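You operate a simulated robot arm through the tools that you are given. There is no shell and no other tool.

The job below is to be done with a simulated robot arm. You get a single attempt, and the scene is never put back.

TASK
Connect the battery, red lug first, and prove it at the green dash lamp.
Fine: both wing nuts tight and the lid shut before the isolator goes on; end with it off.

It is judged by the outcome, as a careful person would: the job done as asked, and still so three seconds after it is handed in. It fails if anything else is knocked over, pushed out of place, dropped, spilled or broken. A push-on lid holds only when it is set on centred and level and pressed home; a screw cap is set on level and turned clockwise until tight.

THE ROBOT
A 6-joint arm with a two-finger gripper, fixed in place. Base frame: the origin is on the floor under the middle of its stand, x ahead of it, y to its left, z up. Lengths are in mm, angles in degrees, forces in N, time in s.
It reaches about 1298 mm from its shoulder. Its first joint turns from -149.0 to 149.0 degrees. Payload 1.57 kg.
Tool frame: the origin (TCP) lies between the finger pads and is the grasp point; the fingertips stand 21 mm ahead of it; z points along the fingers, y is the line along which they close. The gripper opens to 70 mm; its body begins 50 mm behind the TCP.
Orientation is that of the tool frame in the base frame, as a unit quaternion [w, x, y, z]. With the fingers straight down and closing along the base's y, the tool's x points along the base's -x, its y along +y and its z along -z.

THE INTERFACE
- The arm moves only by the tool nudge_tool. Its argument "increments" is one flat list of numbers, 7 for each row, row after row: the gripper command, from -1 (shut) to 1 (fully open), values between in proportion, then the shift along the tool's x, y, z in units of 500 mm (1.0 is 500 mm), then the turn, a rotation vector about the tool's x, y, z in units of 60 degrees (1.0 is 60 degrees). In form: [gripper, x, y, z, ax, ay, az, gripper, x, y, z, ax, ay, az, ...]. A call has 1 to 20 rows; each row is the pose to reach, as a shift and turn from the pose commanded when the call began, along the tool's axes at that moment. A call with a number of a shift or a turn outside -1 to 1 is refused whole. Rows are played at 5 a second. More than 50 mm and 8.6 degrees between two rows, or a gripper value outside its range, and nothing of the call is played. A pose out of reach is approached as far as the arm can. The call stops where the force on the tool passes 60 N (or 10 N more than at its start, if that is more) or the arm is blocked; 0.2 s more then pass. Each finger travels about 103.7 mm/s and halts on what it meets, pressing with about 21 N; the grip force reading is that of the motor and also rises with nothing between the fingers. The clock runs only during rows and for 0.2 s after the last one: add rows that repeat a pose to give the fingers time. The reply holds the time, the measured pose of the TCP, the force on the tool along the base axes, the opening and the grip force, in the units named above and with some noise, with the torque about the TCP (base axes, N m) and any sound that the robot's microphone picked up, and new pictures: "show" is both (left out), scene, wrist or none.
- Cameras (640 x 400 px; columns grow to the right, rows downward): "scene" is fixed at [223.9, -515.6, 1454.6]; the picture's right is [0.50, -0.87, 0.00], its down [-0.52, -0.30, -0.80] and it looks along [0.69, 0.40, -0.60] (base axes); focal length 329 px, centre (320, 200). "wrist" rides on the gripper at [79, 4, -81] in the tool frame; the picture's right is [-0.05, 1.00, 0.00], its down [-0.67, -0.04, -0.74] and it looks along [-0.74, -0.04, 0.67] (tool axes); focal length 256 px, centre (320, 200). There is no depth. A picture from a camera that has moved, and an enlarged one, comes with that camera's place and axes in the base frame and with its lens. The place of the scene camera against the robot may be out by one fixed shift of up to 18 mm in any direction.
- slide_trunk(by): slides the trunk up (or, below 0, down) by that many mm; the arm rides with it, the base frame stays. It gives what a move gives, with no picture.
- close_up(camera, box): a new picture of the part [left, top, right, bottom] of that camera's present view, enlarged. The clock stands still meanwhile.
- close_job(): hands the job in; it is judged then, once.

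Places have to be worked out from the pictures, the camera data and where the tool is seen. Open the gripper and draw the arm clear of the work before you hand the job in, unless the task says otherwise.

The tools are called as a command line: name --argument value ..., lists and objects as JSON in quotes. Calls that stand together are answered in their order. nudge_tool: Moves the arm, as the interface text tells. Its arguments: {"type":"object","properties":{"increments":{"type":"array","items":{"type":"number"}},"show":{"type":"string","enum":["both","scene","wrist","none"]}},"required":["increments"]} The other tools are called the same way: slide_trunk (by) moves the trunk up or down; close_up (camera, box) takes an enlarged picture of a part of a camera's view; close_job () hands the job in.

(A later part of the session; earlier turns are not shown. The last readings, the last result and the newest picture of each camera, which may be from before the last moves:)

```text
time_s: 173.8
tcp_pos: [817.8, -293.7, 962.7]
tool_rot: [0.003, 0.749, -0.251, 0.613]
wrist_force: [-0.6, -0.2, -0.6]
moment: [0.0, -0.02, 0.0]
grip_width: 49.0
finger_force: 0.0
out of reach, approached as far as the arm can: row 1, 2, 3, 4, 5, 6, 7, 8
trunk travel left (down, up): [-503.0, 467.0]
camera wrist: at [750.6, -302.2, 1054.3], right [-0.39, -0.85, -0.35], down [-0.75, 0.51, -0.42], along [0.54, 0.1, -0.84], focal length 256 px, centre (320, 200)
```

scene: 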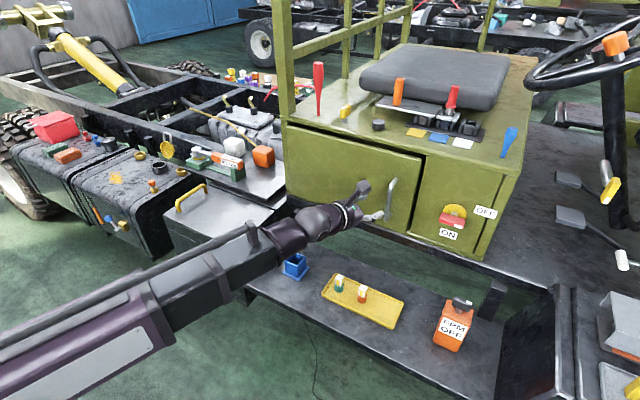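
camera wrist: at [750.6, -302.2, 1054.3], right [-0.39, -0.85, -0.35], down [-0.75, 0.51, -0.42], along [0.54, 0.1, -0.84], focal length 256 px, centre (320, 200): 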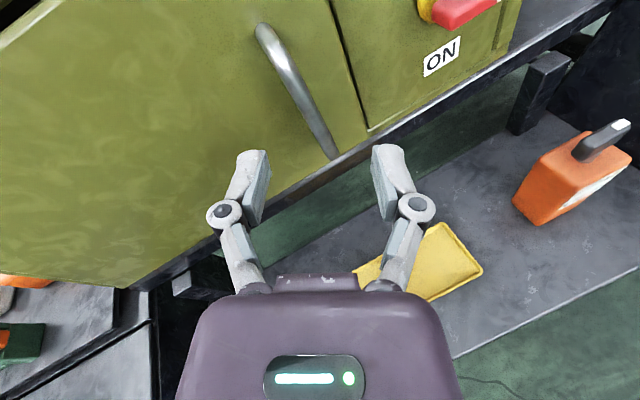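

The roll has a limit near −85°, and the solver drifted the tool toward the door (no contact). For gripping the horizontal handle I only need about −80° of roll, so I'll rotate back to that orientation while backing away, in two halves.

nudge_tool --increments '[0.4, 0.0161, 0.0323, -0.0066, 0.0328, -0.0132, 0.1086, 0.4, 0.0322, 0.0647, -0.0132, 0.0657, -0.0263, 0.2172, 0.4, 0.0483, 0.097, -0.0198, 0.0985, -0.0395, 0.3258, 0.4, 0.0644, 0.1293, -0.0264, 0.1313, -0.0527, 0.4343, 0.4, 0.0805, 0.1617, -0.033, 0.1642, -0.0658, 0.5429, 0.4, 0.0966, 0.194, -0.0396, 0.197, -0.079, 0.6515]' --show "both"

```text
time_s: 175.2
tcp_pos: [792.3, -351.3, 960.5]
tool_rot: [-0.265, 0.64, -0.464, 0.552]
wrist_force: [0.8, -0.2, 0.1]
moment: [0.04, 0.0, 0.0]
grip_width: 48.9
finger_force: 0.0
out of reach, approached as far as the arm can: row 1, 2, 3, 4, 5, 6
trunk travel left (down, up): [-503.0, 467.0]
camera wrist: at [709.9, -409.8, 1015.2], right [-0.3, -0.38, -0.88], down [-0.67, 0.74, -0.09], along [0.68, 0.56, -0.48], focal length 256 px, centre (320, 200)
```

scene: 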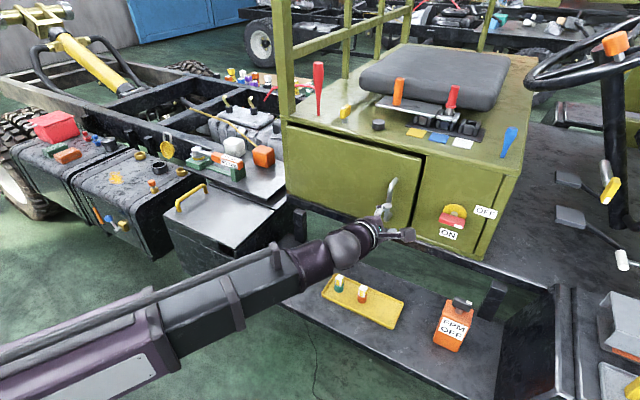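
wrist: 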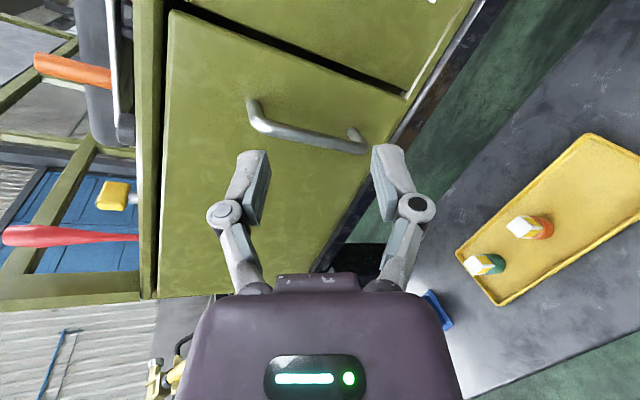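

Moving the right way, with the solver lagging. I'll command the rest of the rotation (to roll −75°, tool pointing straight +x) together with the move to (720, −487).

nudge_tool --increments '[0.4, 0.0416, 0.0113, -0.0163, 0.0379, -0.0207, 0.0996, 0.4, 0.0831, 0.0226, -0.0326, 0.0757, -0.0414, 0.1991, 0.4, 0.1247, 0.0339, -0.0489, 0.1136, -0.0621, 0.2987, 0.4, 0.1663, 0.0451, -0.0651, 0.1514, -0.0829, 0.3983, 0.4, 0.2079, 0.0564, -0.0814, 0.1893, -0.1036, 0.4979, 0.4, 0.2494, 0.0677, -0.0977, 0.2271, -0.1243, 0.5974, 0.4, 0.291, 0.079, -0.114, 0.265, -0.145, 0.697, 0.4, 0.291, 0.079, -0.114, 0.265, -0.145, 0.697]' --show "both"

```text
time_s: 176.9
tcp_pos: [720.3, -487.0, 1008.2]
tool_rot: [0.561, -0.43, 0.561, -0.431]
wrist_force: [1.3, -0.2, -0.4]
moment: [-0.01, -0.02, 0.0]
grip_width: 48.9
finger_force: 0.0
out of reach, approached as far as the arm can: row 1, 2, 3, 4
trunk travel left (down, up): [-503.0, 467.0]
camera wrist: at [637.9, -563.4, 984.1], right [0.0, 0.31, -0.95], down [-0.75, 0.63, 0.21], along [0.67, 0.71, 0.23], focal length 256 px, centre (320, 200)
```

scene: 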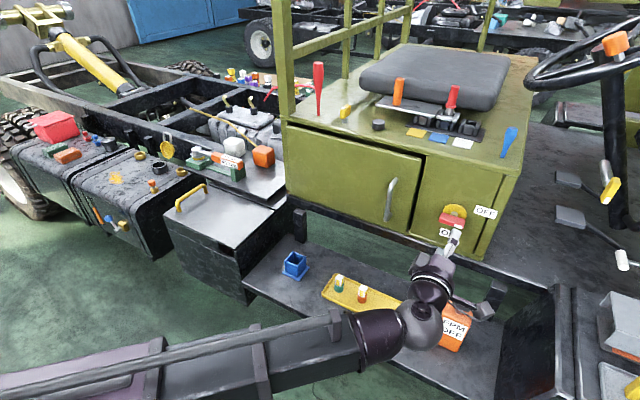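
wrist: 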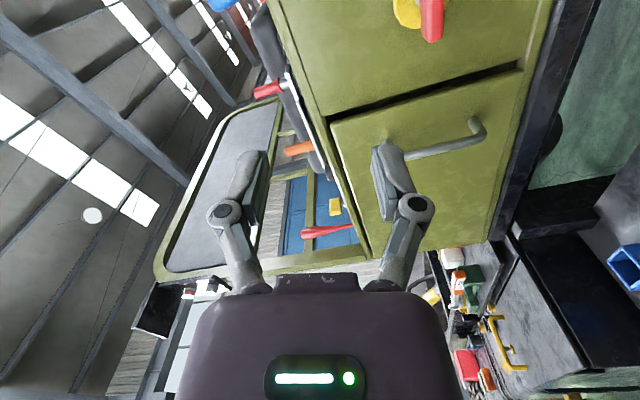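

The pose is exact now: tool straight at +x, roll −75°. The isolator shows at the top of the wrist view; I'll zoom in to fix its position.

close_up --camera "wrist" --box '[340, 0, 500, 100]'

close_up --camera "wrist" --box '[380, 0, 460, 2]'

close_up --camera "scene" --box '[400, 190, 520, 290]'

```text
4.00 times, centred on (420, 50) of wrist
camera zoom: at [637.9, -563.4, 984.1], right [0.0, 0.31, -0.95], down [-0.75, 0.63, 0.21], along [0.67, 0.71, 0.23], focal length 1024 px, centre (-80, 800)
```

zoom: 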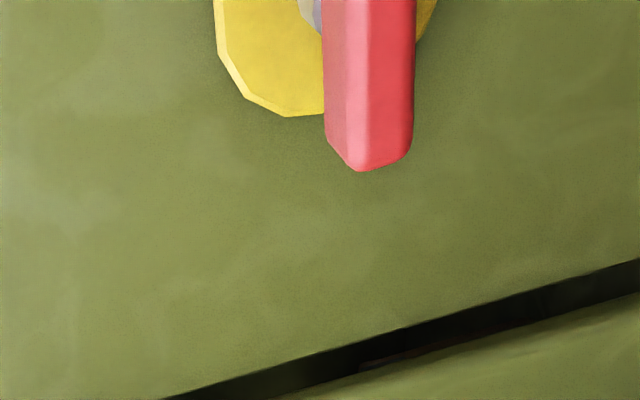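

```text
8.00 times, centred on (420, 1) of wrist
camera zoom: at [637.9, -563.4, 984.1], right [0.0, 0.31, -0.95], down [-0.75, 0.63, 0.21], along [0.67, 0.71, 0.23], focal length 2048 px, centre (-480, 1792)
```

zoom: 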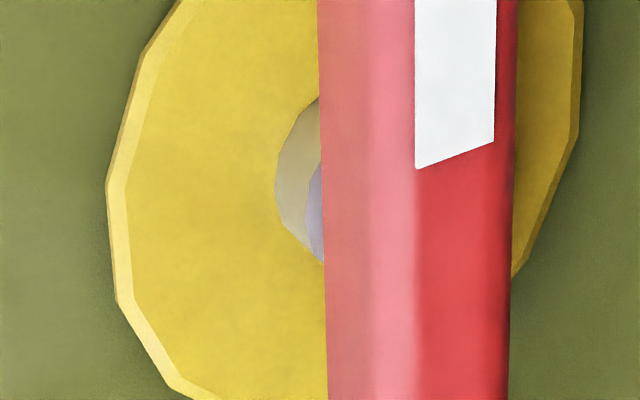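

```text
4.00 times, centred on (460, 240) of scene
camera zoom: at [223.9, -515.6, 1454.6], right [0.5, -0.87, 0.0], down [-0.52, -0.3, -0.8], along [0.69, 0.4, -0.6], focal length 1315 px, centre (-240, 40)
```

zoom: 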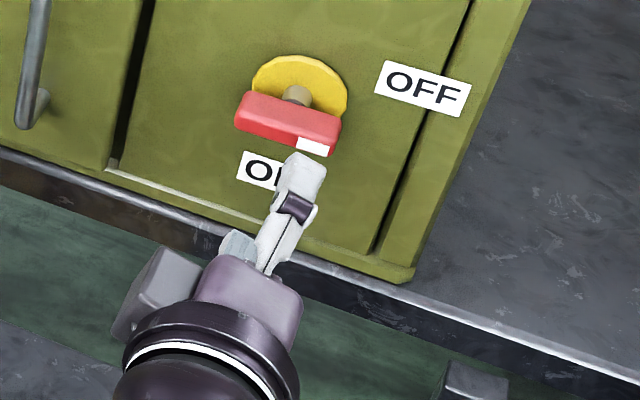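

The isolator disc triangulates to about (976, −475, 898), with a flat handle ≈ 70 × 26 × 13 mm whose front is near x 930. I'll test how far the roll goes toward −90° here in free space.

nudge_tool --increments '[0.4, 0, 0, 0, 0, 0, -0.06, 0.4, 0, 0, 0, 0, 0, -0.12, 0.4, 0, 0, 0, 0, 0, -0.16, 0.4, 0, 0, 0, 0, 0, -0.2]' --show "none"

```text
time_s: 177.9
tcp_pos: [721.2, -486.0, 1003.5]
tool_rot: [0.522, -0.475, 0.533, -0.467]
wrist_force: [-0.6, 0.2, 0.0]
moment: [-0.05, -0.03, 0.01]
grip_width: 49.0
finger_force: 0.0
out of reach, approached as far as the arm can: row 3, 4
trunk travel left (down, up): [-503.0, 467.0]
```

Roll reaches about −83°, good enough. I'll lower the trunk to handle height (z ≈ 897) here, then look before advancing.

slide_trunk --by -106

close_up --camera "wrist" --box '[0, 0, 640, 400]'

close_up --camera "wrist" --box '[280, 0, 440, 100]'

close_up --camera "scene" --box '[400, 190, 520, 290]'

```text
time_s: 179.3
tcp_pos: [720.5, -484.6, 898.0]
tool_rot: [0.522, -0.475, 0.533, -0.467]
wrist_force: [0.2, -1.4, 0.2]
moment: [0.0, -0.03, 0.0]
grip_width: 49.3
finger_force: 0.1
trunk travel left (down, up): [-397.0, 573.0]
```

```text
1.00 times, centred on (320, 200) of wrist (not enlarged: the box is as wide or as high as the picture)
camera zoom: at [638.2, -564.7, 887.6], right [-0.02, 0.16, -0.99], down [-0.74, 0.66, 0.12], along [0.67, 0.73, 0.11], focal length 256 px, centre (320, 200)
```

zoom: 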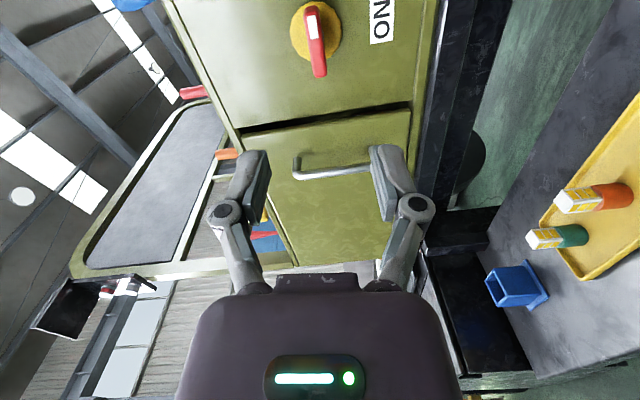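

```text
4.00 times, centred on (360, 50) of wrist
camera zoom: at [638.2, -564.7, 887.6], right [-0.02, 0.16, -0.99], down [-0.74, 0.66, 0.12], along [0.67, 0.73, 0.11], focal length 1024 px, centre (160, 800)
```

zoom: 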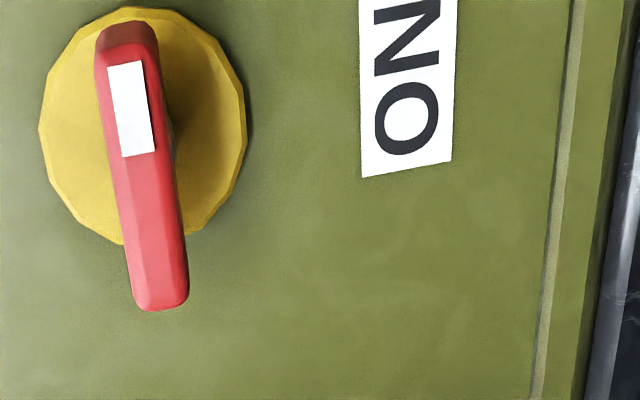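

```text
4.00 times, centred on (460, 240) of scene
camera zoom: at [223.9, -515.6, 1454.6], right [0.5, -0.87, 0.0], down [-0.52, -0.3, -0.8], along [0.69, 0.4, -0.6], focal length 1315 px, centre (-240, 40)
```

zoom: 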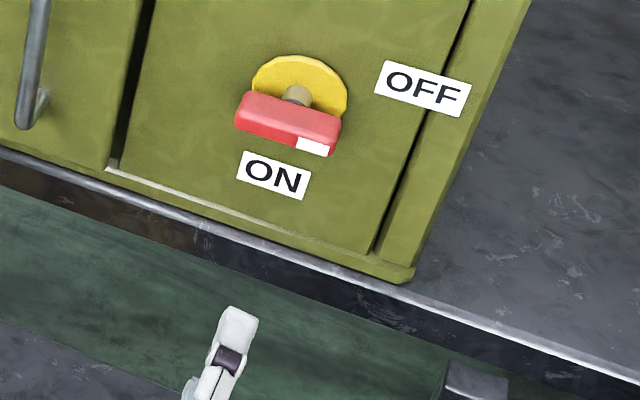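

Excellent view: the handle's centre works out at about (944, −480, 900), lying exactly along y. I'll advance in +x to just short of it and check.

nudge_tool --increments '[0.4, -0.002, -0.0012, 0.074, 0, 0, 0, 0.4, -0.004, -0.0024, 0.148, 0, 0, 0, 0.4, -0.006, -0.0037, 0.222, 0, 0, 0, 0.4, -0.008, -0.005, 0.296, 0, 0, 0, 0.4, -0.0095, -0.0061, 0.36, 0, 0, 0, 0.4, -0.0095, -0.0061, 0.36, 0, 0, 0]' --show "both"

close_up --camera "wrist" --box '[160, 50, 480, 250]'

close_up --camera "scene" --box '[400, 180, 520, 290]'

```text
time_s: 180.7
tcp_pos: [900.6, -481.0, 898.3]
tool_rot: [0.522, -0.476, 0.533, -0.466]
wrist_force: [1.0, -1.1, 0.0]
moment: [-0.04, 0.0, 0.01]
grip_width: 49.0
finger_force: 0.1
trunk travel left (down, up): [-397.0, 573.0]
camera wrist: at [818.5, -560.7, 887.3], right [-0.02, 0.16, -0.99], down [-0.74, 0.66, 0.12], along [0.67, 0.73, 0.11], focal length 256 px, centre (320, 200)
```

scene: 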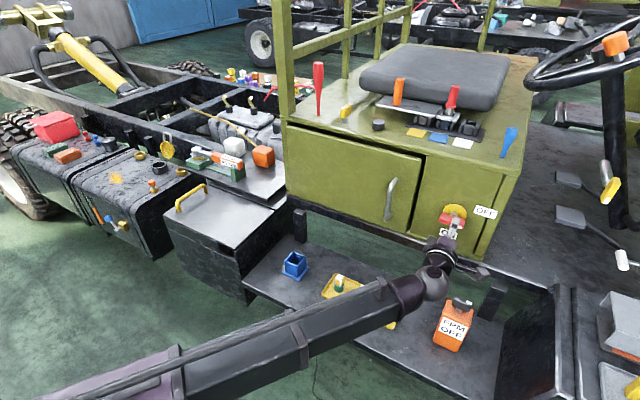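
wrist: 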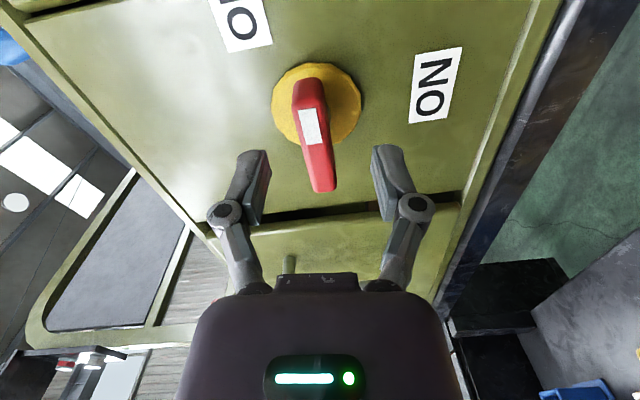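

```text
2.00 times, centred on (320, 150) of wrist
camera zoom: at [818.5, -560.7, 887.3], right [-0.02, 0.16, -0.99], down [-0.74, 0.66, 0.12], along [0.67, 0.73, 0.11], focal length 512 px, centre (320, 300)
```

zoom: 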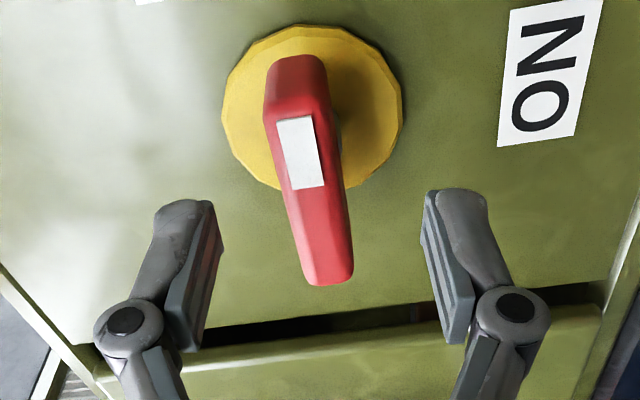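

```text
3.64 times, centred on (460, 235) of scene
camera zoom: at [223.9, -515.6, 1454.6], right [0.5, -0.87, 0.0], down [-0.52, -0.3, -0.8], along [0.69, 0.4, -0.6], focal length 1195 px, centre (-189, 73)
```

zoom: 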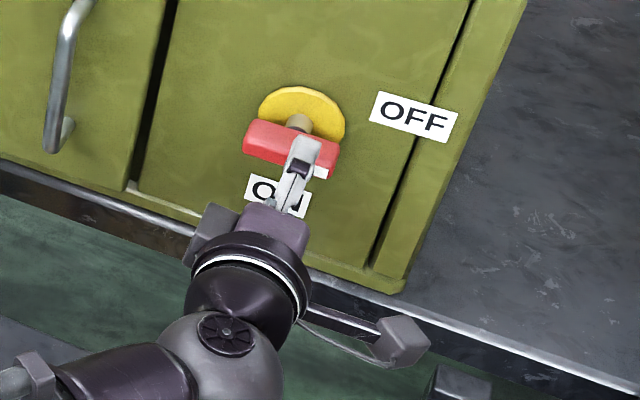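

The handle is centred between the open jaws. I'll raise 2 mm and advance 37 mm so the pads straddle it, then close.

slide_trunk --by 2

nudge_tool --increments '[0.4, -0.001, -0.0006, 0.037, 0, 0, 0, 0.4, -0.002, -0.0013, 0.075, 0, 0, 0, 0.4, -0.002, -0.0013, 0.075, 0, 0, 0]' --show "both"

close_up --camera "wrist" --box '[160, 50, 480, 250]'

```text
time_s: 181.2
tcp_pos: [900.9, -482.4, 900.7]
tool_rot: [0.522, -0.476, 0.532, -0.467]
wrist_force: [-0.1, -0.1, 0.3]
moment: [0.01, 0.02, -0.02]
grip_width: 48.8
finger_force: 0.1
trunk travel left (down, up): [-399.0, 571.0]
```

```text
time_s: 182.1
tcp_pos: [938.2, -480.6, 899.4]
tool_rot: [0.522, -0.476, 0.533, -0.466]
wrist_force: [-0.4, -0.1, 0.2]
moment: [-0.04, -0.01, 0.01]
grip_width: 48.9
finger_force: 0.1
trunk travel left (down, up): [-399.0, 571.0]
camera wrist: at [855.3, -559.9, 889.4], right [-0.02, 0.16, -0.99], down [-0.74, 0.66, 0.12], along [0.67, 0.73, 0.11], focal length 256 px, centre (320, 200)
```

scene: 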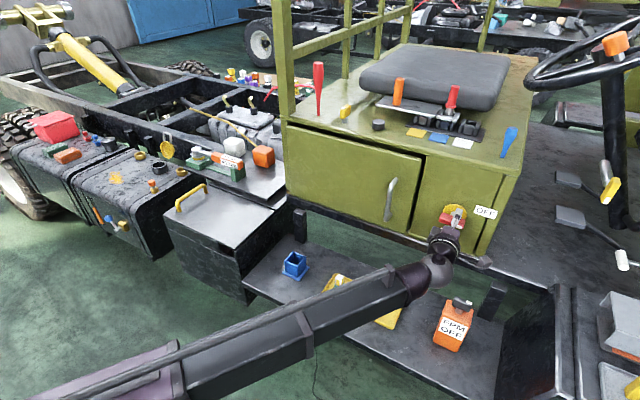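
wrist: 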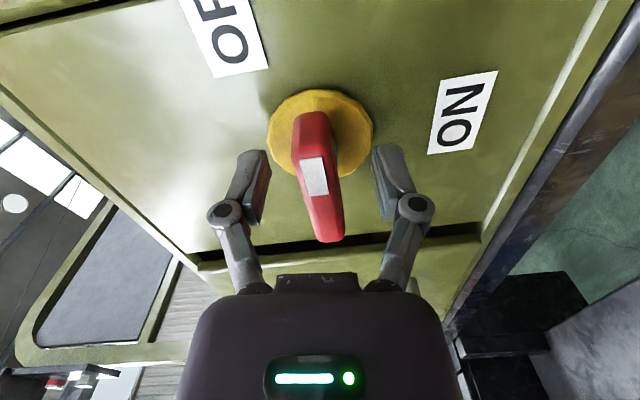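

```text
2.00 times, centred on (320, 150) of wrist
camera zoom: at [855.3, -559.9, 889.4], right [-0.02, 0.16, -0.99], down [-0.74, 0.66, 0.12], along [0.67, 0.73, 0.11], focal length 512 px, centre (320, 300)
```

zoom: 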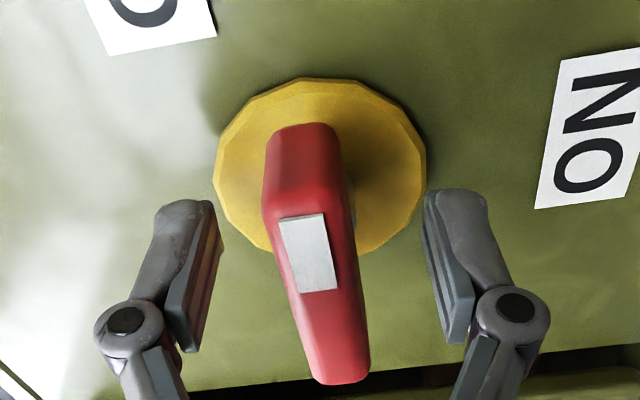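

The handle sits squarely between the pads. Before turning it on: both nuts tight, lid shut — yes. I'll close the jaws on the handle.

nudge_tool --increments '[-1, 0, 0, 0, 0, 0, 0, -1, 0, 0, 0, 0, 0, 0, -1, 0, 0, 0, 0, 0, 0]' --show "wrist"

close_up --camera "wrist" --box '[160, 50, 480, 250]'

close_up --camera "scene" --box '[150, 170, 310, 310]'

```text
time_s: 182.8
tcp_pos: [937.1, -480.5, 899.7]
tool_rot: [0.522, -0.476, 0.534, -0.466]
wrist_force: [-8.7, 2.7, -7.9]
moment: [-0.06, 0.14, 0.12]
grip_width: 15.8
finger_force: 32.1
trunk travel left (down, up): [-399.0, 571.0]
camera wrist: at [854.9, -559.7, 889.2], right [-0.02, 0.16, -0.99], down [-0.74, 0.66, 0.12], along [0.67, 0.73, 0.11], focal length 256 px, centre (320, 200)
```

wrist: 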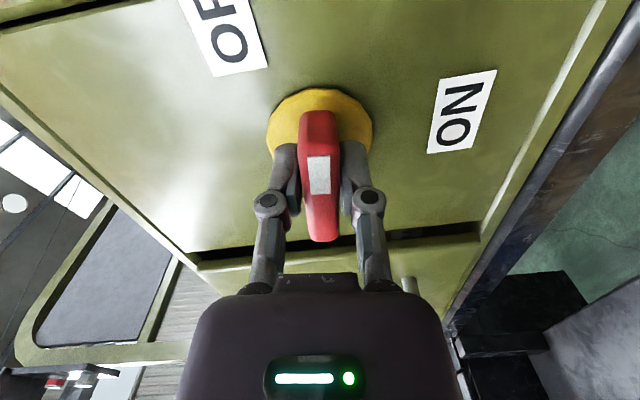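

```text
2.00 times, centred on (320, 150) of wrist
camera zoom: at [854.9, -559.7, 889.2], right [-0.02, 0.16, -0.99], down [-0.74, 0.66, 0.12], along [0.67, 0.73, 0.11], focal length 512 px, centre (320, 300)
```

zoom: 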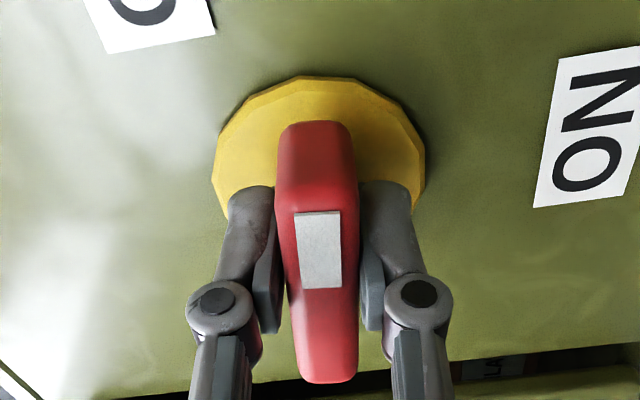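

```text
2.86 times, centred on (230, 240) of scene
camera zoom: at [223.9, -515.6, 1454.6], right [0.5, -0.87, 0.0], down [-0.52, -0.3, -0.8], along [0.69, 0.4, -0.6], focal length 939 px, centre (577, 86)
```

zoom: 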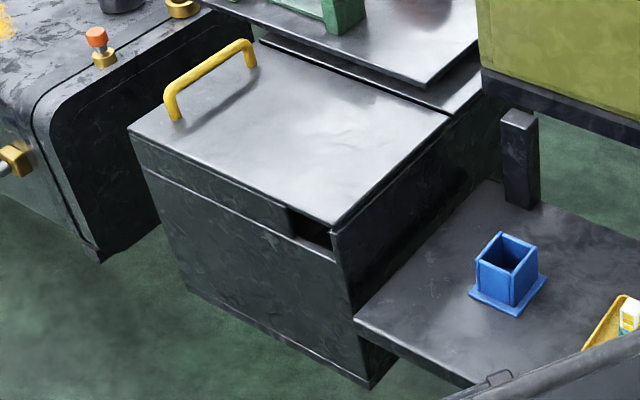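

The handle is gripped (15.8 mm) and the lid is verified shut. Turning the isolator clockwise toward ON, 60° first.

nudge_tool --increments '[-1, 0, 0, 0, 0, 0, 0.1, -1, 0, 0, 0, 0, 0, 0.2, -1, 0, 0, 0, 0, 0, 0.3, -1, 0, 0, 0, 0, 0, 0.4, -1, 0, 0, 0, 0, 0, 0.5, -1, 0, 0, 0, 0, 0, 0.6, -1, 0, 0, 0, 0, 0, 0.7, -1, 0, 0, 0, 0, 0, 0.8, -1, 0, 0, 0, 0, 0, 0.9, -1, 0, 0, 0, 0, 0, 1.0]' --show "wrist"

close_up --camera "scene" --box '[639, 100, 640, 190]'

```text
time_s: 184.0
tcp_pos: [937.8, -478.9, 898.0]
tool_rot: [0.618, -0.336, 0.633, -0.323]
wrist_force: [-4.6, 2.0, -23.2]
moment: [-0.17, -0.03, 0.17]
grip_width: 16.1
finger_force: 32.5
trunk travel left (down, up): [-399.0, 571.0]
stopped in row 5: the force on the tool passed its limit at 62 N (the readings are from after the stop); the commanded pose is now the measured one
camera wrist: at [854.5, -543.9, 852.0], right [-0.02, 0.61, -0.79], down [-0.74, 0.53, 0.42], along [0.68, 0.59, 0.43], focal length 256 px, centre (320, 200)
```

wrist: 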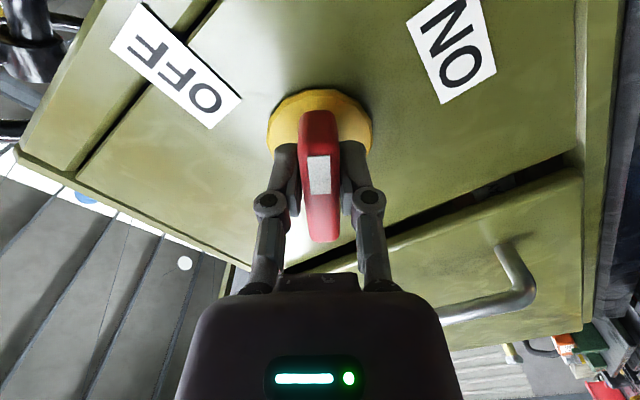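

```text
4.44 times, centred on (640, 145) of scene
camera zoom: at [223.9, -515.6, 1454.6], right [0.5, -0.87, 0.0], down [-0.52, -0.3, -0.8], along [0.69, 0.4, -0.6], focal length 1461 px, centre (-1100, 444)
```

zoom: 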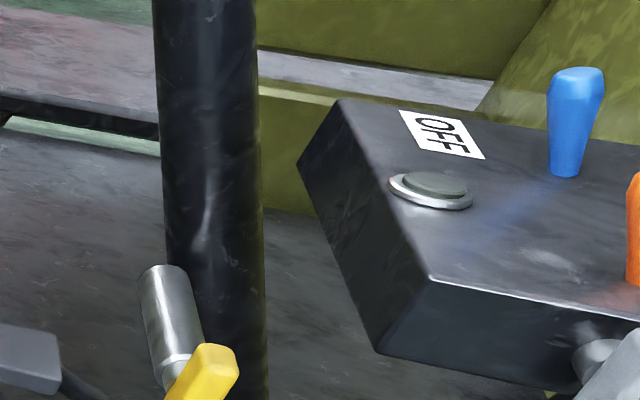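

The limit tripped on side force (my centre is a few mm off the handle axis), with the handle about 30° round. I'll ease the trunk down 2 mm and continue turning in smaller bites.

slide_trunk --by -3

nudge_tool --increments '[-1, 0, 0, 0, 0, 0, 0.08, -1, 0, 0, 0, 0, 0, 0.16, -1, 0, 0, 0, 0, 0, 0.24, -1, 0, 0, 0, 0, 0, 0.32, -1, 0, 0, 0, 0, 0, 0.4]' --show "none"

```text
time_s: 184.6
tcp_pos: [938.3, -479.5, 897.2]
tool_rot: [0.62, -0.332, 0.633, -0.324]
wrist_force: [9.0, -2.0, 7.0]
moment: [0.04, 0.13, -0.57]
grip_width: 15.9
finger_force: 32.0
trunk travel left (down, up): [-396.0, 574.0]
```

```text
time_s: 185.8
tcp_pos: [937.3, -477.6, 896.7]
tool_rot: [0.673, -0.196, 0.688, -0.187]
wrist_force: [8.3, 4.4, -3.8]
moment: [-0.08, -0.69, 0.56]
grip_width: 16.0
finger_force: 32.4
trunk travel left (down, up): [-396.0, 574.0]
```

Low forces now, handle about 59° round. Continuing.

nudge_tool --increments '[-1, 0, 0, 0, 0, 0, 0.08, -1, 0, 0, 0, 0, 0, 0.16, -1, 0, 0, 0, 0, 0, 0.24, -1, 0, 0, 0, 0, 0, 0.32, -1, 0, 0, 0, 0, 0, 0.4]' --show "wrist"

close_up --camera "scene" --box '[639, 100, 640, 190]'

```text
time_s: 187.0
tcp_pos: [937.7, -476.3, 894.8]
tool_rot: [0.697, -0.05, 0.714, -0.042]
wrist_force: [-11.1, 25.5, -24.0]
moment: [-0.19, 0.51, 0.5]
grip_width: 15.8
finger_force: 32.2
trunk travel left (down, up): [-396.0, 574.0]
camera wrist: at [853.4, -483.6, 818.8], right [-0.01, 1.0, -0.08], down [-0.73, 0.05, 0.68], along [0.69, 0.06, 0.73], focal length 256 px, centre (320, 200)
```

wrist: 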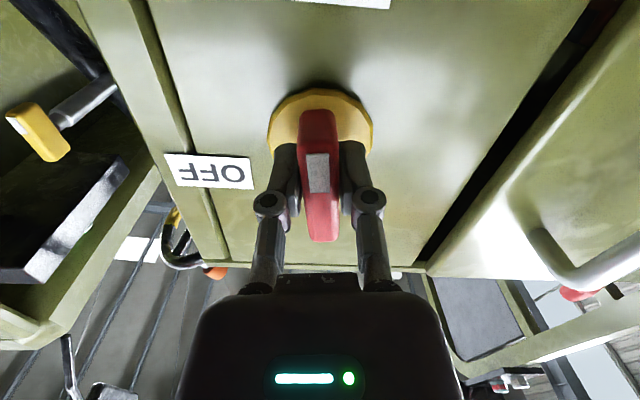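

```text
4.44 times, centred on (640, 145) of scene
camera zoom: at [223.9, -515.6, 1454.6], right [0.5, -0.87, 0.0], down [-0.52, -0.3, -0.8], along [0.69, 0.4, -0.6], focal length 1461 px, centre (-1100, 444)
```

zoom: 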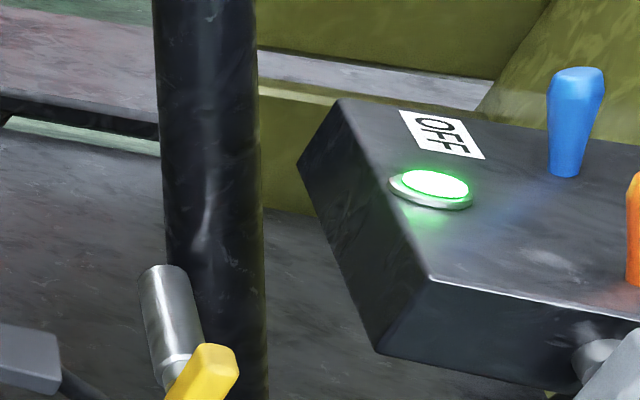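

The green dash lamp is lit. I'll complete the last few degrees to full ON, easing the side load, and confirm the lamp stays lit.

slide_trunk --by -3

nudge_tool --increments '[-1, 0, 0.006, 0, 0, 0, 0.05, -1, 0, 0.006, 0, 0, 0, 0.1, -1, 0, 0.006, 0, 0, 0, 0.14, -1, 0, 0.006, 0, 0, 0, 0.14]' --show "wrist"

close_up --camera "scene" --box '[639, 100, 640, 190]'

close_up --camera "scene" --box '[400, 180, 520, 290]'

```text
time_s: 187.5
tcp_pos: [937.1, -475.3, 895.5]
tool_rot: [0.698, -0.049, 0.713, -0.043]
wrist_force: [1.5, 24.3, 2.0]
moment: [-0.03, -0.45, 0.52]
grip_width: 16.1
finger_force: 31.8
trunk travel left (down, up): [-393.0, 577.0]
```

```text
time_s: 188.5
tcp_pos: [937.4, -473.9, 895.0]
tool_rot: [0.699, 0.005, 0.715, 0.005]
wrist_force: [16.6, 7.7, 16.8]
moment: [-0.47, -0.34, 0.15]
grip_width: 16.2
finger_force: 32.1
trunk travel left (down, up): [-393.0, 577.0]
camera wrist: at [853.2, -470.7, 818.0], right [0.0, 1.0, 0.07], down [-0.73, -0.05, 0.68], along [0.68, -0.05, 0.73], focal length 256 px, centre (320, 200)
```

wrist: 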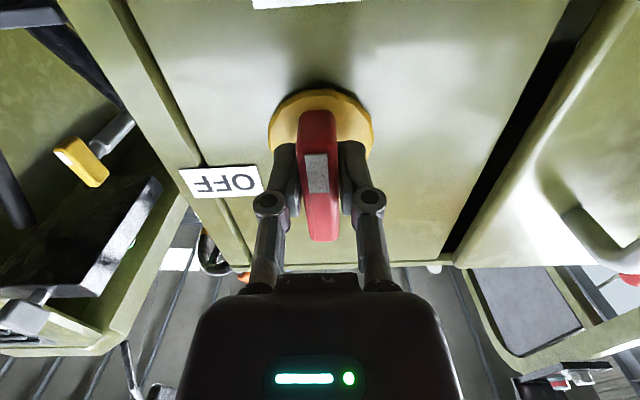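

```text
4.44 times, centred on (640, 145) of scene
camera zoom: at [223.9, -515.6, 1454.6], right [0.5, -0.87, 0.0], down [-0.52, -0.3, -0.8], along [0.69, 0.4, -0.6], focal length 1461 px, centre (-1100, 444)
```

zoom: 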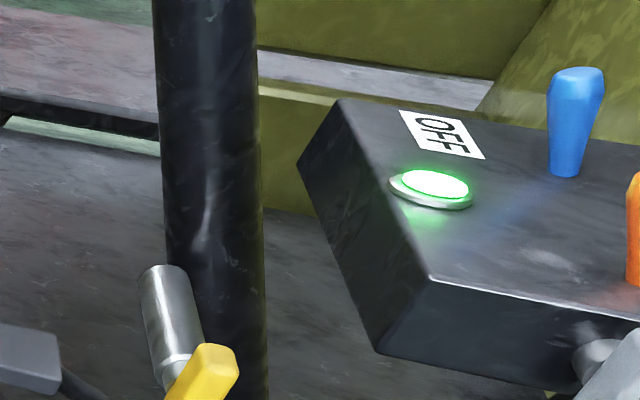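

```text
3.64 times, centred on (460, 235) of scene
camera zoom: at [223.9, -515.6, 1454.6], right [0.5, -0.87, 0.0], down [-0.52, -0.3, -0.8], along [0.69, 0.4, -0.6], focal length 1195 px, centre (-189, 73)
```

zoom: 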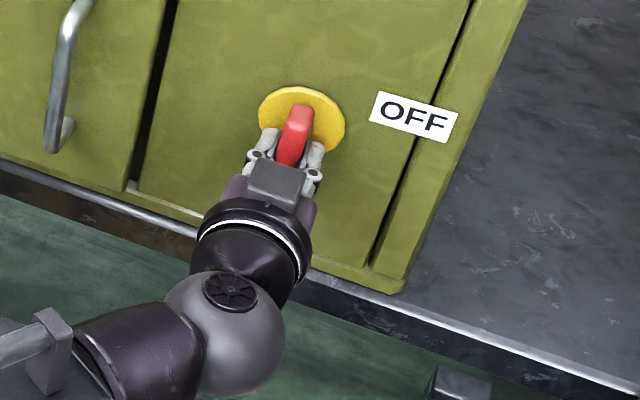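

The isolator is fully ON and the green lamp stays lit: connection proven. I'll hold a second, then turn it back to OFF in bites, following the handle's small circle.

nudge_tool --increments '[-1, 0, 0, 0, 0, 0, 0, -1, 0, 0, 0, 0, 0, 0, -1, 0, 0, 0, 0, 0, 0, -1, 0, 0, 0, 0, 0, 0, -1, 0, 0, 0, 0, 0, 0]' --show "none"

nudge_tool --increments '[-1, 0, -0.001, 0, 0, 0, -0.11, -1, 0, -0.0025, 0, 0, 0, -0.22, -1, 0, -0.004, 0, 0, 0, -0.33, -1, 0, -0.005, 0, 0, 0, -0.44]' --show "none"

slide_trunk --by 1

nudge_tool --increments '[-1, 0.0005, -0.001, 0, 0, 0, -0.11, -1, 0.001, -0.0022, 0, 0, 0, -0.22, -1, 0.0016, -0.0034, 0, 0, 0, -0.33, -1, 0.0022, -0.0045, 0, 0, 0, -0.44]' --show "none"

```text
time_s: 189.7
tcp_pos: [936.5, -474.3, 895.1]
tool_rot: [0.699, 0.004, 0.715, 0.006]
wrist_force: [17.0, 5.7, 16.2]
moment: [-0.46, -0.32, 0.11]
grip_width: 16.0
finger_force: 32.4
trunk travel left (down, up): [-393.0, 577.0]
```

```text
time_s: 190.7
tcp_pos: [936.1, -479.4, 894.1]
tool_rot: [0.682, -0.159, 0.697, -0.155]
wrist_force: [14.4, 4.5, 16.1]
moment: [0.08, -0.05, -0.05]
grip_width: 15.9
finger_force: 31.5
trunk travel left (down, up): [-393.0, 577.0]
```

```text
time_s: 191.2
tcp_pos: [937.3, -478.3, 894.5]
tool_rot: [0.681, -0.16, 0.697, -0.154]
wrist_force: [7.2, 5.5, 4.8]
moment: [-0.04, -0.6, 0.37]
grip_width: 16.0
finger_force: 31.3
trunk travel left (down, up): [-394.0, 576.0]
```

```text
time_s: 192.2
tcp_pos: [936.3, -480.9, 895.9]
tool_rot: [0.629, -0.314, 0.641, -0.307]
wrist_force: [7.0, 6.2, 15.7]
moment: [0.1, 0.14, -0.43]
grip_width: 16.0
finger_force: 32.2
trunk travel left (down, up): [-394.0, 576.0]
```

Turning back smoothly (about 53° undone). Continuing to the roll limit.

slide_trunk --by 2

nudge_tool --increments '[-1, 0, 0, 0, 0, 0, -0.1, -1, 0, 0, 0, 0, 0, -0.2, -1, 0, 0, 0, 0, 0, -0.3, -1, 0, 0, 0, 0, 0, -0.4, -1, 0, 0, 0, 0, 0, -0.5]' --show "wrist"

close_up --camera "scene" --box '[639, 100, 640, 190]'

close_up --camera "wrist" --box '[160, 50, 480, 250]'

```text
time_s: 192.7
tcp_pos: [935.7, -480.0, 896.2]
tool_rot: [0.629, -0.315, 0.642, -0.306]
wrist_force: [-5.0, 8.2, -3.9]
moment: [-0.07, -0.35, 0.77]
grip_width: 16.0
finger_force: 31.3
trunk travel left (down, up): [-396.0, 574.0]
```

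```text
time_s: 193.9
tcp_pos: [936.6, -482.5, 898.6]
tool_rot: [0.528, -0.468, 0.539, -0.459]
wrist_force: [5.3, -5.0, 24.7]
moment: [0.21, -0.31, -0.97]
grip_width: 15.8
finger_force: 31.5
trunk travel left (down, up): [-396.0, 574.0]
camera wrist: at [853.8, -560.5, 886.4], right [-0.02, 0.19, -0.98], down [-0.74, 0.65, 0.14], along [0.67, 0.73, 0.13], focal length 256 px, centre (320, 200)
```

wrist: 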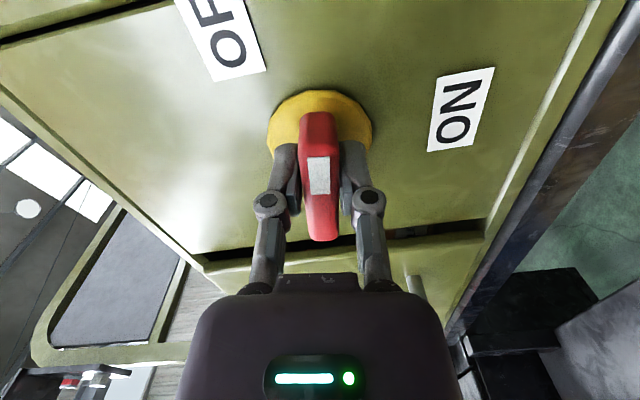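

```text
4.44 times, centred on (640, 145) of scene
camera zoom: at [223.9, -515.6, 1454.6], right [0.5, -0.87, 0.0], down [-0.52, -0.3, -0.8], along [0.69, 0.4, -0.6], focal length 1461 px, centre (-1100, 444)
```

zoom: 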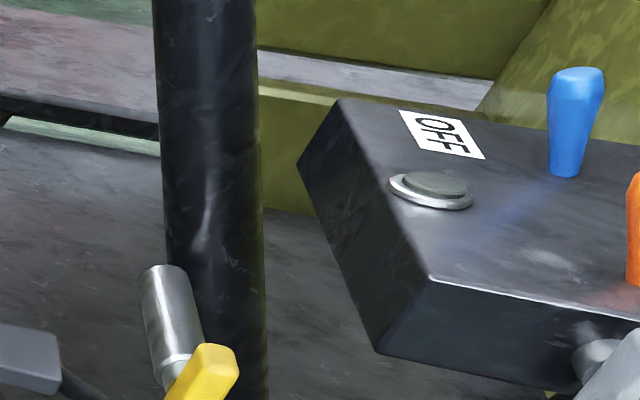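

```text
2.00 times, centred on (320, 150) of wrist
camera zoom: at [853.8, -560.5, 886.4], right [-0.02, 0.19, -0.98], down [-0.74, 0.65, 0.14], along [0.67, 0.73, 0.13], focal length 512 px, centre (320, 300)
```

zoom: 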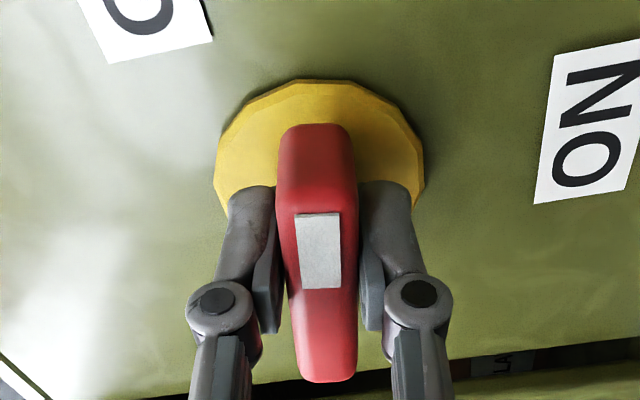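

The lamp is out again; the handle is about 8° short of its OFF stop because of the roll limit. I'll release, back off, and press the +y end of the handle down with closed fingers to finish.

nudge_tool --increments '[0.4, 0, 0, 0, 0, 0, 0, 0.4, 0, 0, 0, 0, 0, 0, 0.4, 0, 0, -0.06, 0, 0, 0, 0.4, 0, 0, -0.12, 0, 0, 0, 0.4, 0, 0, -0.14, 0, 0, 0]' --show "wrist"

close_up --camera "wrist" --box '[160, 0, 480, 200]'

close_up --camera "scene" --box '[400, 180, 520, 290]'

```text
time_s: 195.1
tcp_pos: [866.2, -480.7, 897.9]
tool_rot: [0.529, -0.469, 0.539, -0.458]
wrist_force: [-0.7, -0.6, 0.1]
moment: [0.03, 0.03, -0.03]
grip_width: 48.9
finger_force: 0.0
trunk travel left (down, up): [-396.0, 574.0]
camera wrist: at [784.2, -560.3, 884.2], right [-0.02, 0.19, -0.98], down [-0.74, 0.65, 0.14], along [0.67, 0.73, 0.13], focal length 256 px, centre (320, 200)
```

wrist: 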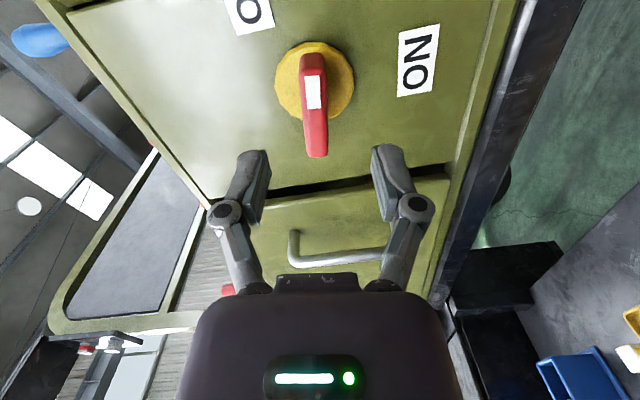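

```text
2.00 times, centred on (320, 100) of wrist
camera zoom: at [784.2, -560.3, 884.2], right [-0.02, 0.19, -0.98], down [-0.74, 0.65, 0.14], along [0.67, 0.73, 0.13], focal length 512 px, centre (320, 400)
```

zoom: 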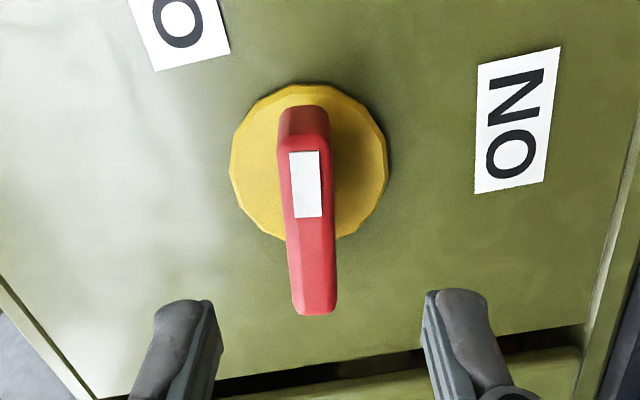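

```text
3.64 times, centred on (460, 235) of scene
camera zoom: at [223.9, -515.6, 1454.6], right [0.5, -0.87, 0.0], down [-0.52, -0.3, -0.8], along [0.69, 0.4, -0.6], focal length 1195 px, centre (-189, 73)
```

zoom: 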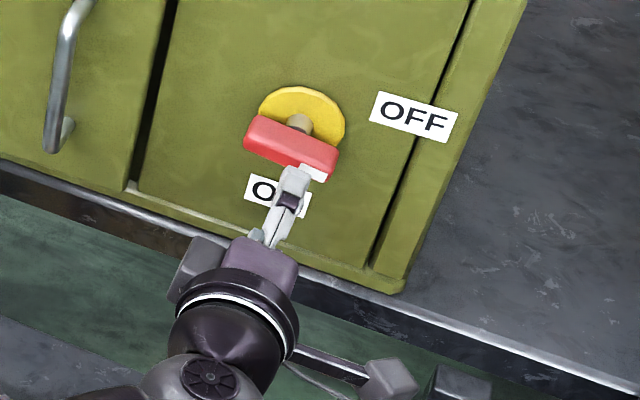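

The handle is slightly down on its white end, as expected. I'll close the fingers, go above its +y end and press down.

nudge_tool --increments '[-1, -0.02, 0.003, 0, 0, 0, 0, -1, -0.045, 0.0066, 0, 0, 0, 0, -1, -0.0653, 0.0096, 0, 0, 0, 0, -1, -0.0653, 0.0096, 0, 0, 0, 0]' --show "none"

slide_trunk --by 40

nudge_tool --increments '[-1, 0, 0, 0.07, 0, 0, 0, -1, 0, 0, 0.138, 0, 0, 0, -1, 0, 0, 0.138, 0, 0, 0]' --show "wrist"

close_up --camera "wrist" --box '[160, 50, 480, 250]'

close_up --camera "scene" --box '[400, 180, 520, 290]'

```text
time_s: 196.1
tcp_pos: [866.9, -448.1, 897.0]
tool_rot: [0.529, -0.469, 0.539, -0.458]
wrist_force: [0.0, 0.0, 0.5]
moment: [0.0, 0.0, 0.03]
grip_width: 0.0
finger_force: 21.2
trunk travel left (down, up): [-396.0, 574.0]
```

```text
time_s: 196.9
tcp_pos: [866.5, -448.3, 938.3]
tool_rot: [0.53, -0.469, 0.538, -0.458]
wrist_force: [0.0, -0.1, 0.1]
moment: [0.04, -0.02, 0.0]
grip_width: 0.0
finger_force: 20.6
trunk travel left (down, up): [-436.0, 534.0]
```

```text
time_s: 197.7
tcp_pos: [935.3, -448.2, 936.1]
tool_rot: [0.529, -0.469, 0.54, -0.457]
wrist_force: [-0.1, -0.8, -0.1]
moment: [0.02, 0.03, 0.0]
grip_width: 0.0
finger_force: 21.1
trunk travel left (down, up): [-436.0, 534.0]
camera wrist: at [853.2, -526.3, 923.8], right [-0.02, 0.19, -0.98], down [-0.74, 0.65, 0.15], along [0.67, 0.73, 0.13], focal length 256 px, centre (320, 200)
```

wrist: 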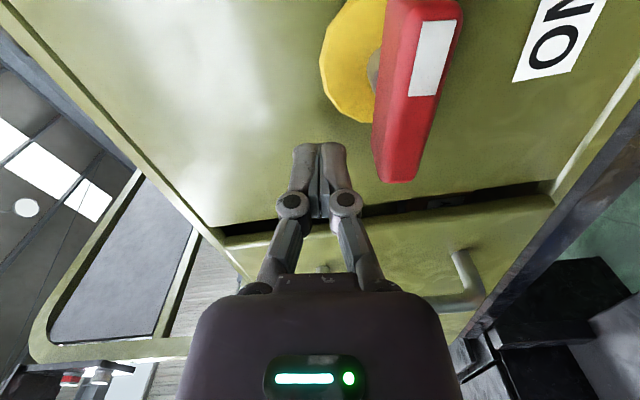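

```text
2.00 times, centred on (320, 150) of wrist
camera zoom: at [853.2, -526.3, 923.8], right [-0.02, 0.19, -0.98], down [-0.74, 0.65, 0.15], along [0.67, 0.73, 0.13], focal length 512 px, centre (320, 300)
```

zoom: 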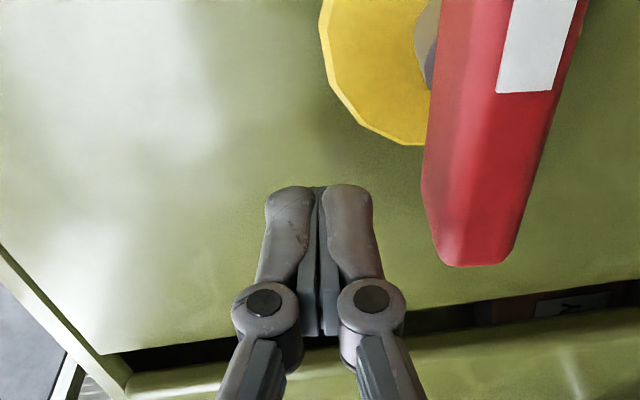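

```text
3.64 times, centred on (460, 235) of scene
camera zoom: at [223.9, -515.6, 1454.6], right [0.5, -0.87, 0.0], down [-0.52, -0.3, -0.8], along [0.69, 0.4, -0.6], focal length 1195 px, centre (-189, 73)
```

zoom: 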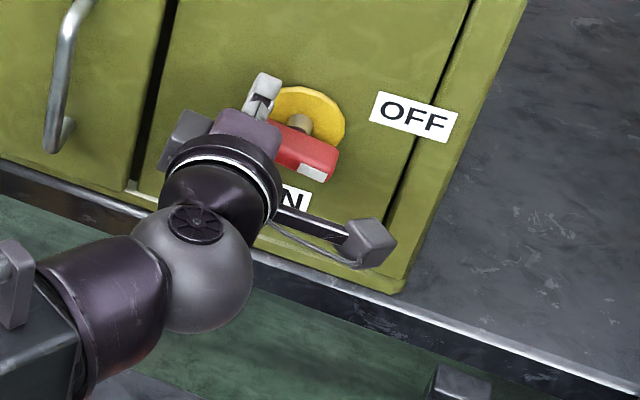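

The closed fingers are above the handle's +y end. Lowering in small steps until it meets its stop.

slide_trunk --by -9

slide_trunk --by -4

slide_trunk --by -3

close_up --camera "wrist" --box '[160, 50, 480, 250]'

```text
time_s: 198.3
tcp_pos: [935.4, -446.1, 928.3]
tool_rot: [0.529, -0.47, 0.539, -0.457]
wrist_force: [-0.1, -0.5, 0.3]
moment: [0.04, -0.04, 0.03]
grip_width: 0.0
finger_force: 20.9
trunk travel left (down, up): [-427.0, 543.0]
```

```text
time_s: 198.8
tcp_pos: [934.7, -447.1, 923.3]
tool_rot: [0.529, -0.47, 0.539, -0.458]
wrist_force: [-0.8, 0.2, -0.3]
moment: [0.02, -0.03, -0.03]
grip_width: 0.3
finger_force: 21.0
trunk travel left (down, up): [-423.0, 547.0]
```

```text
time_s: 199.4
tcp_pos: [935.5, -447.3, 921.6]
tool_rot: [0.529, -0.469, 0.539, -0.458]
wrist_force: [1.6, -0.4, 6.0]
moment: [0.0, 0.03, 0.01]
grip_width: 0.0
finger_force: 21.5
trunk travel left (down, up): [-420.0, 550.0]
```

```text
2.00 times, centred on (320, 150) of wrist
camera zoom: at [852.7, -526.3, 908.5], right [-0.02, 0.19, -0.98], down [-0.74, 0.65, 0.14], along [0.67, 0.73, 0.13], focal length 512 px, centre (320, 300)
```

zoom: 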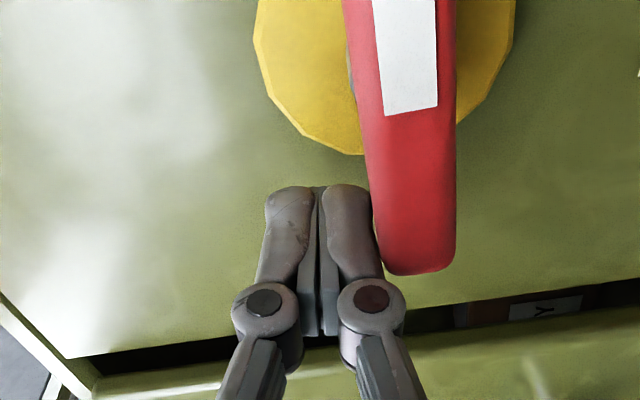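

Contact begun (6 N). A few more millimetres to the stop.

slide_trunk --by -3

slide_trunk --by -2

slide_trunk --by -2

close_up --camera "wrist" --box '[160, 50, 480, 250]'

```text
time_s: 199.9
tcp_pos: [933.5, -447.5, 922.2]
tool_rot: [0.529, -0.468, 0.538, -0.459]
wrist_force: [17.2, -7.2, 37.0]
moment: [-0.1, 0.05, 0.04]
grip_width: 0.2
finger_force: 20.5
trunk travel left (down, up): [-417.0, 553.0]
```

```text
time_s: 200.3
tcp_pos: [932.8, -446.6, 920.8]
tool_rot: [0.532, -0.466, 0.539, -0.458]
wrist_force: [1.2, 1.6, 32.8]
moment: [0.03, 0.19, -0.01]
grip_width: 0.0
finger_force: 20.8
trunk travel left (down, up): [-416.0, 554.0]
stopped: the force on the tool passed its limit at 63 N (the readings are from after the stop); the commanded pose is now the measured one
```

```text
time_s: 200.8
tcp_pos: [934.6, -446.8, 922.8]
tool_rot: [0.532, -0.465, 0.539, -0.459]
wrist_force: [11.5, -2.5, 54.5]
moment: [-0.06, 0.16, 0.06]
grip_width: 0.0
finger_force: 20.6
trunk travel left (down, up): [-414.0, 556.0]
```

```text
2.00 times, centred on (320, 150) of wrist
camera zoom: at [851.5, -525.8, 906.9], right [-0.01, 0.2, -0.98], down [-0.74, 0.65, 0.14], along [0.67, 0.73, 0.14], focal length 512 px, centre (320, 300)
```

zoom: 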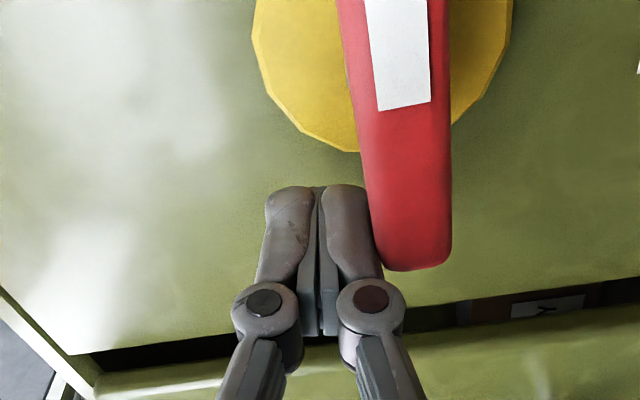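

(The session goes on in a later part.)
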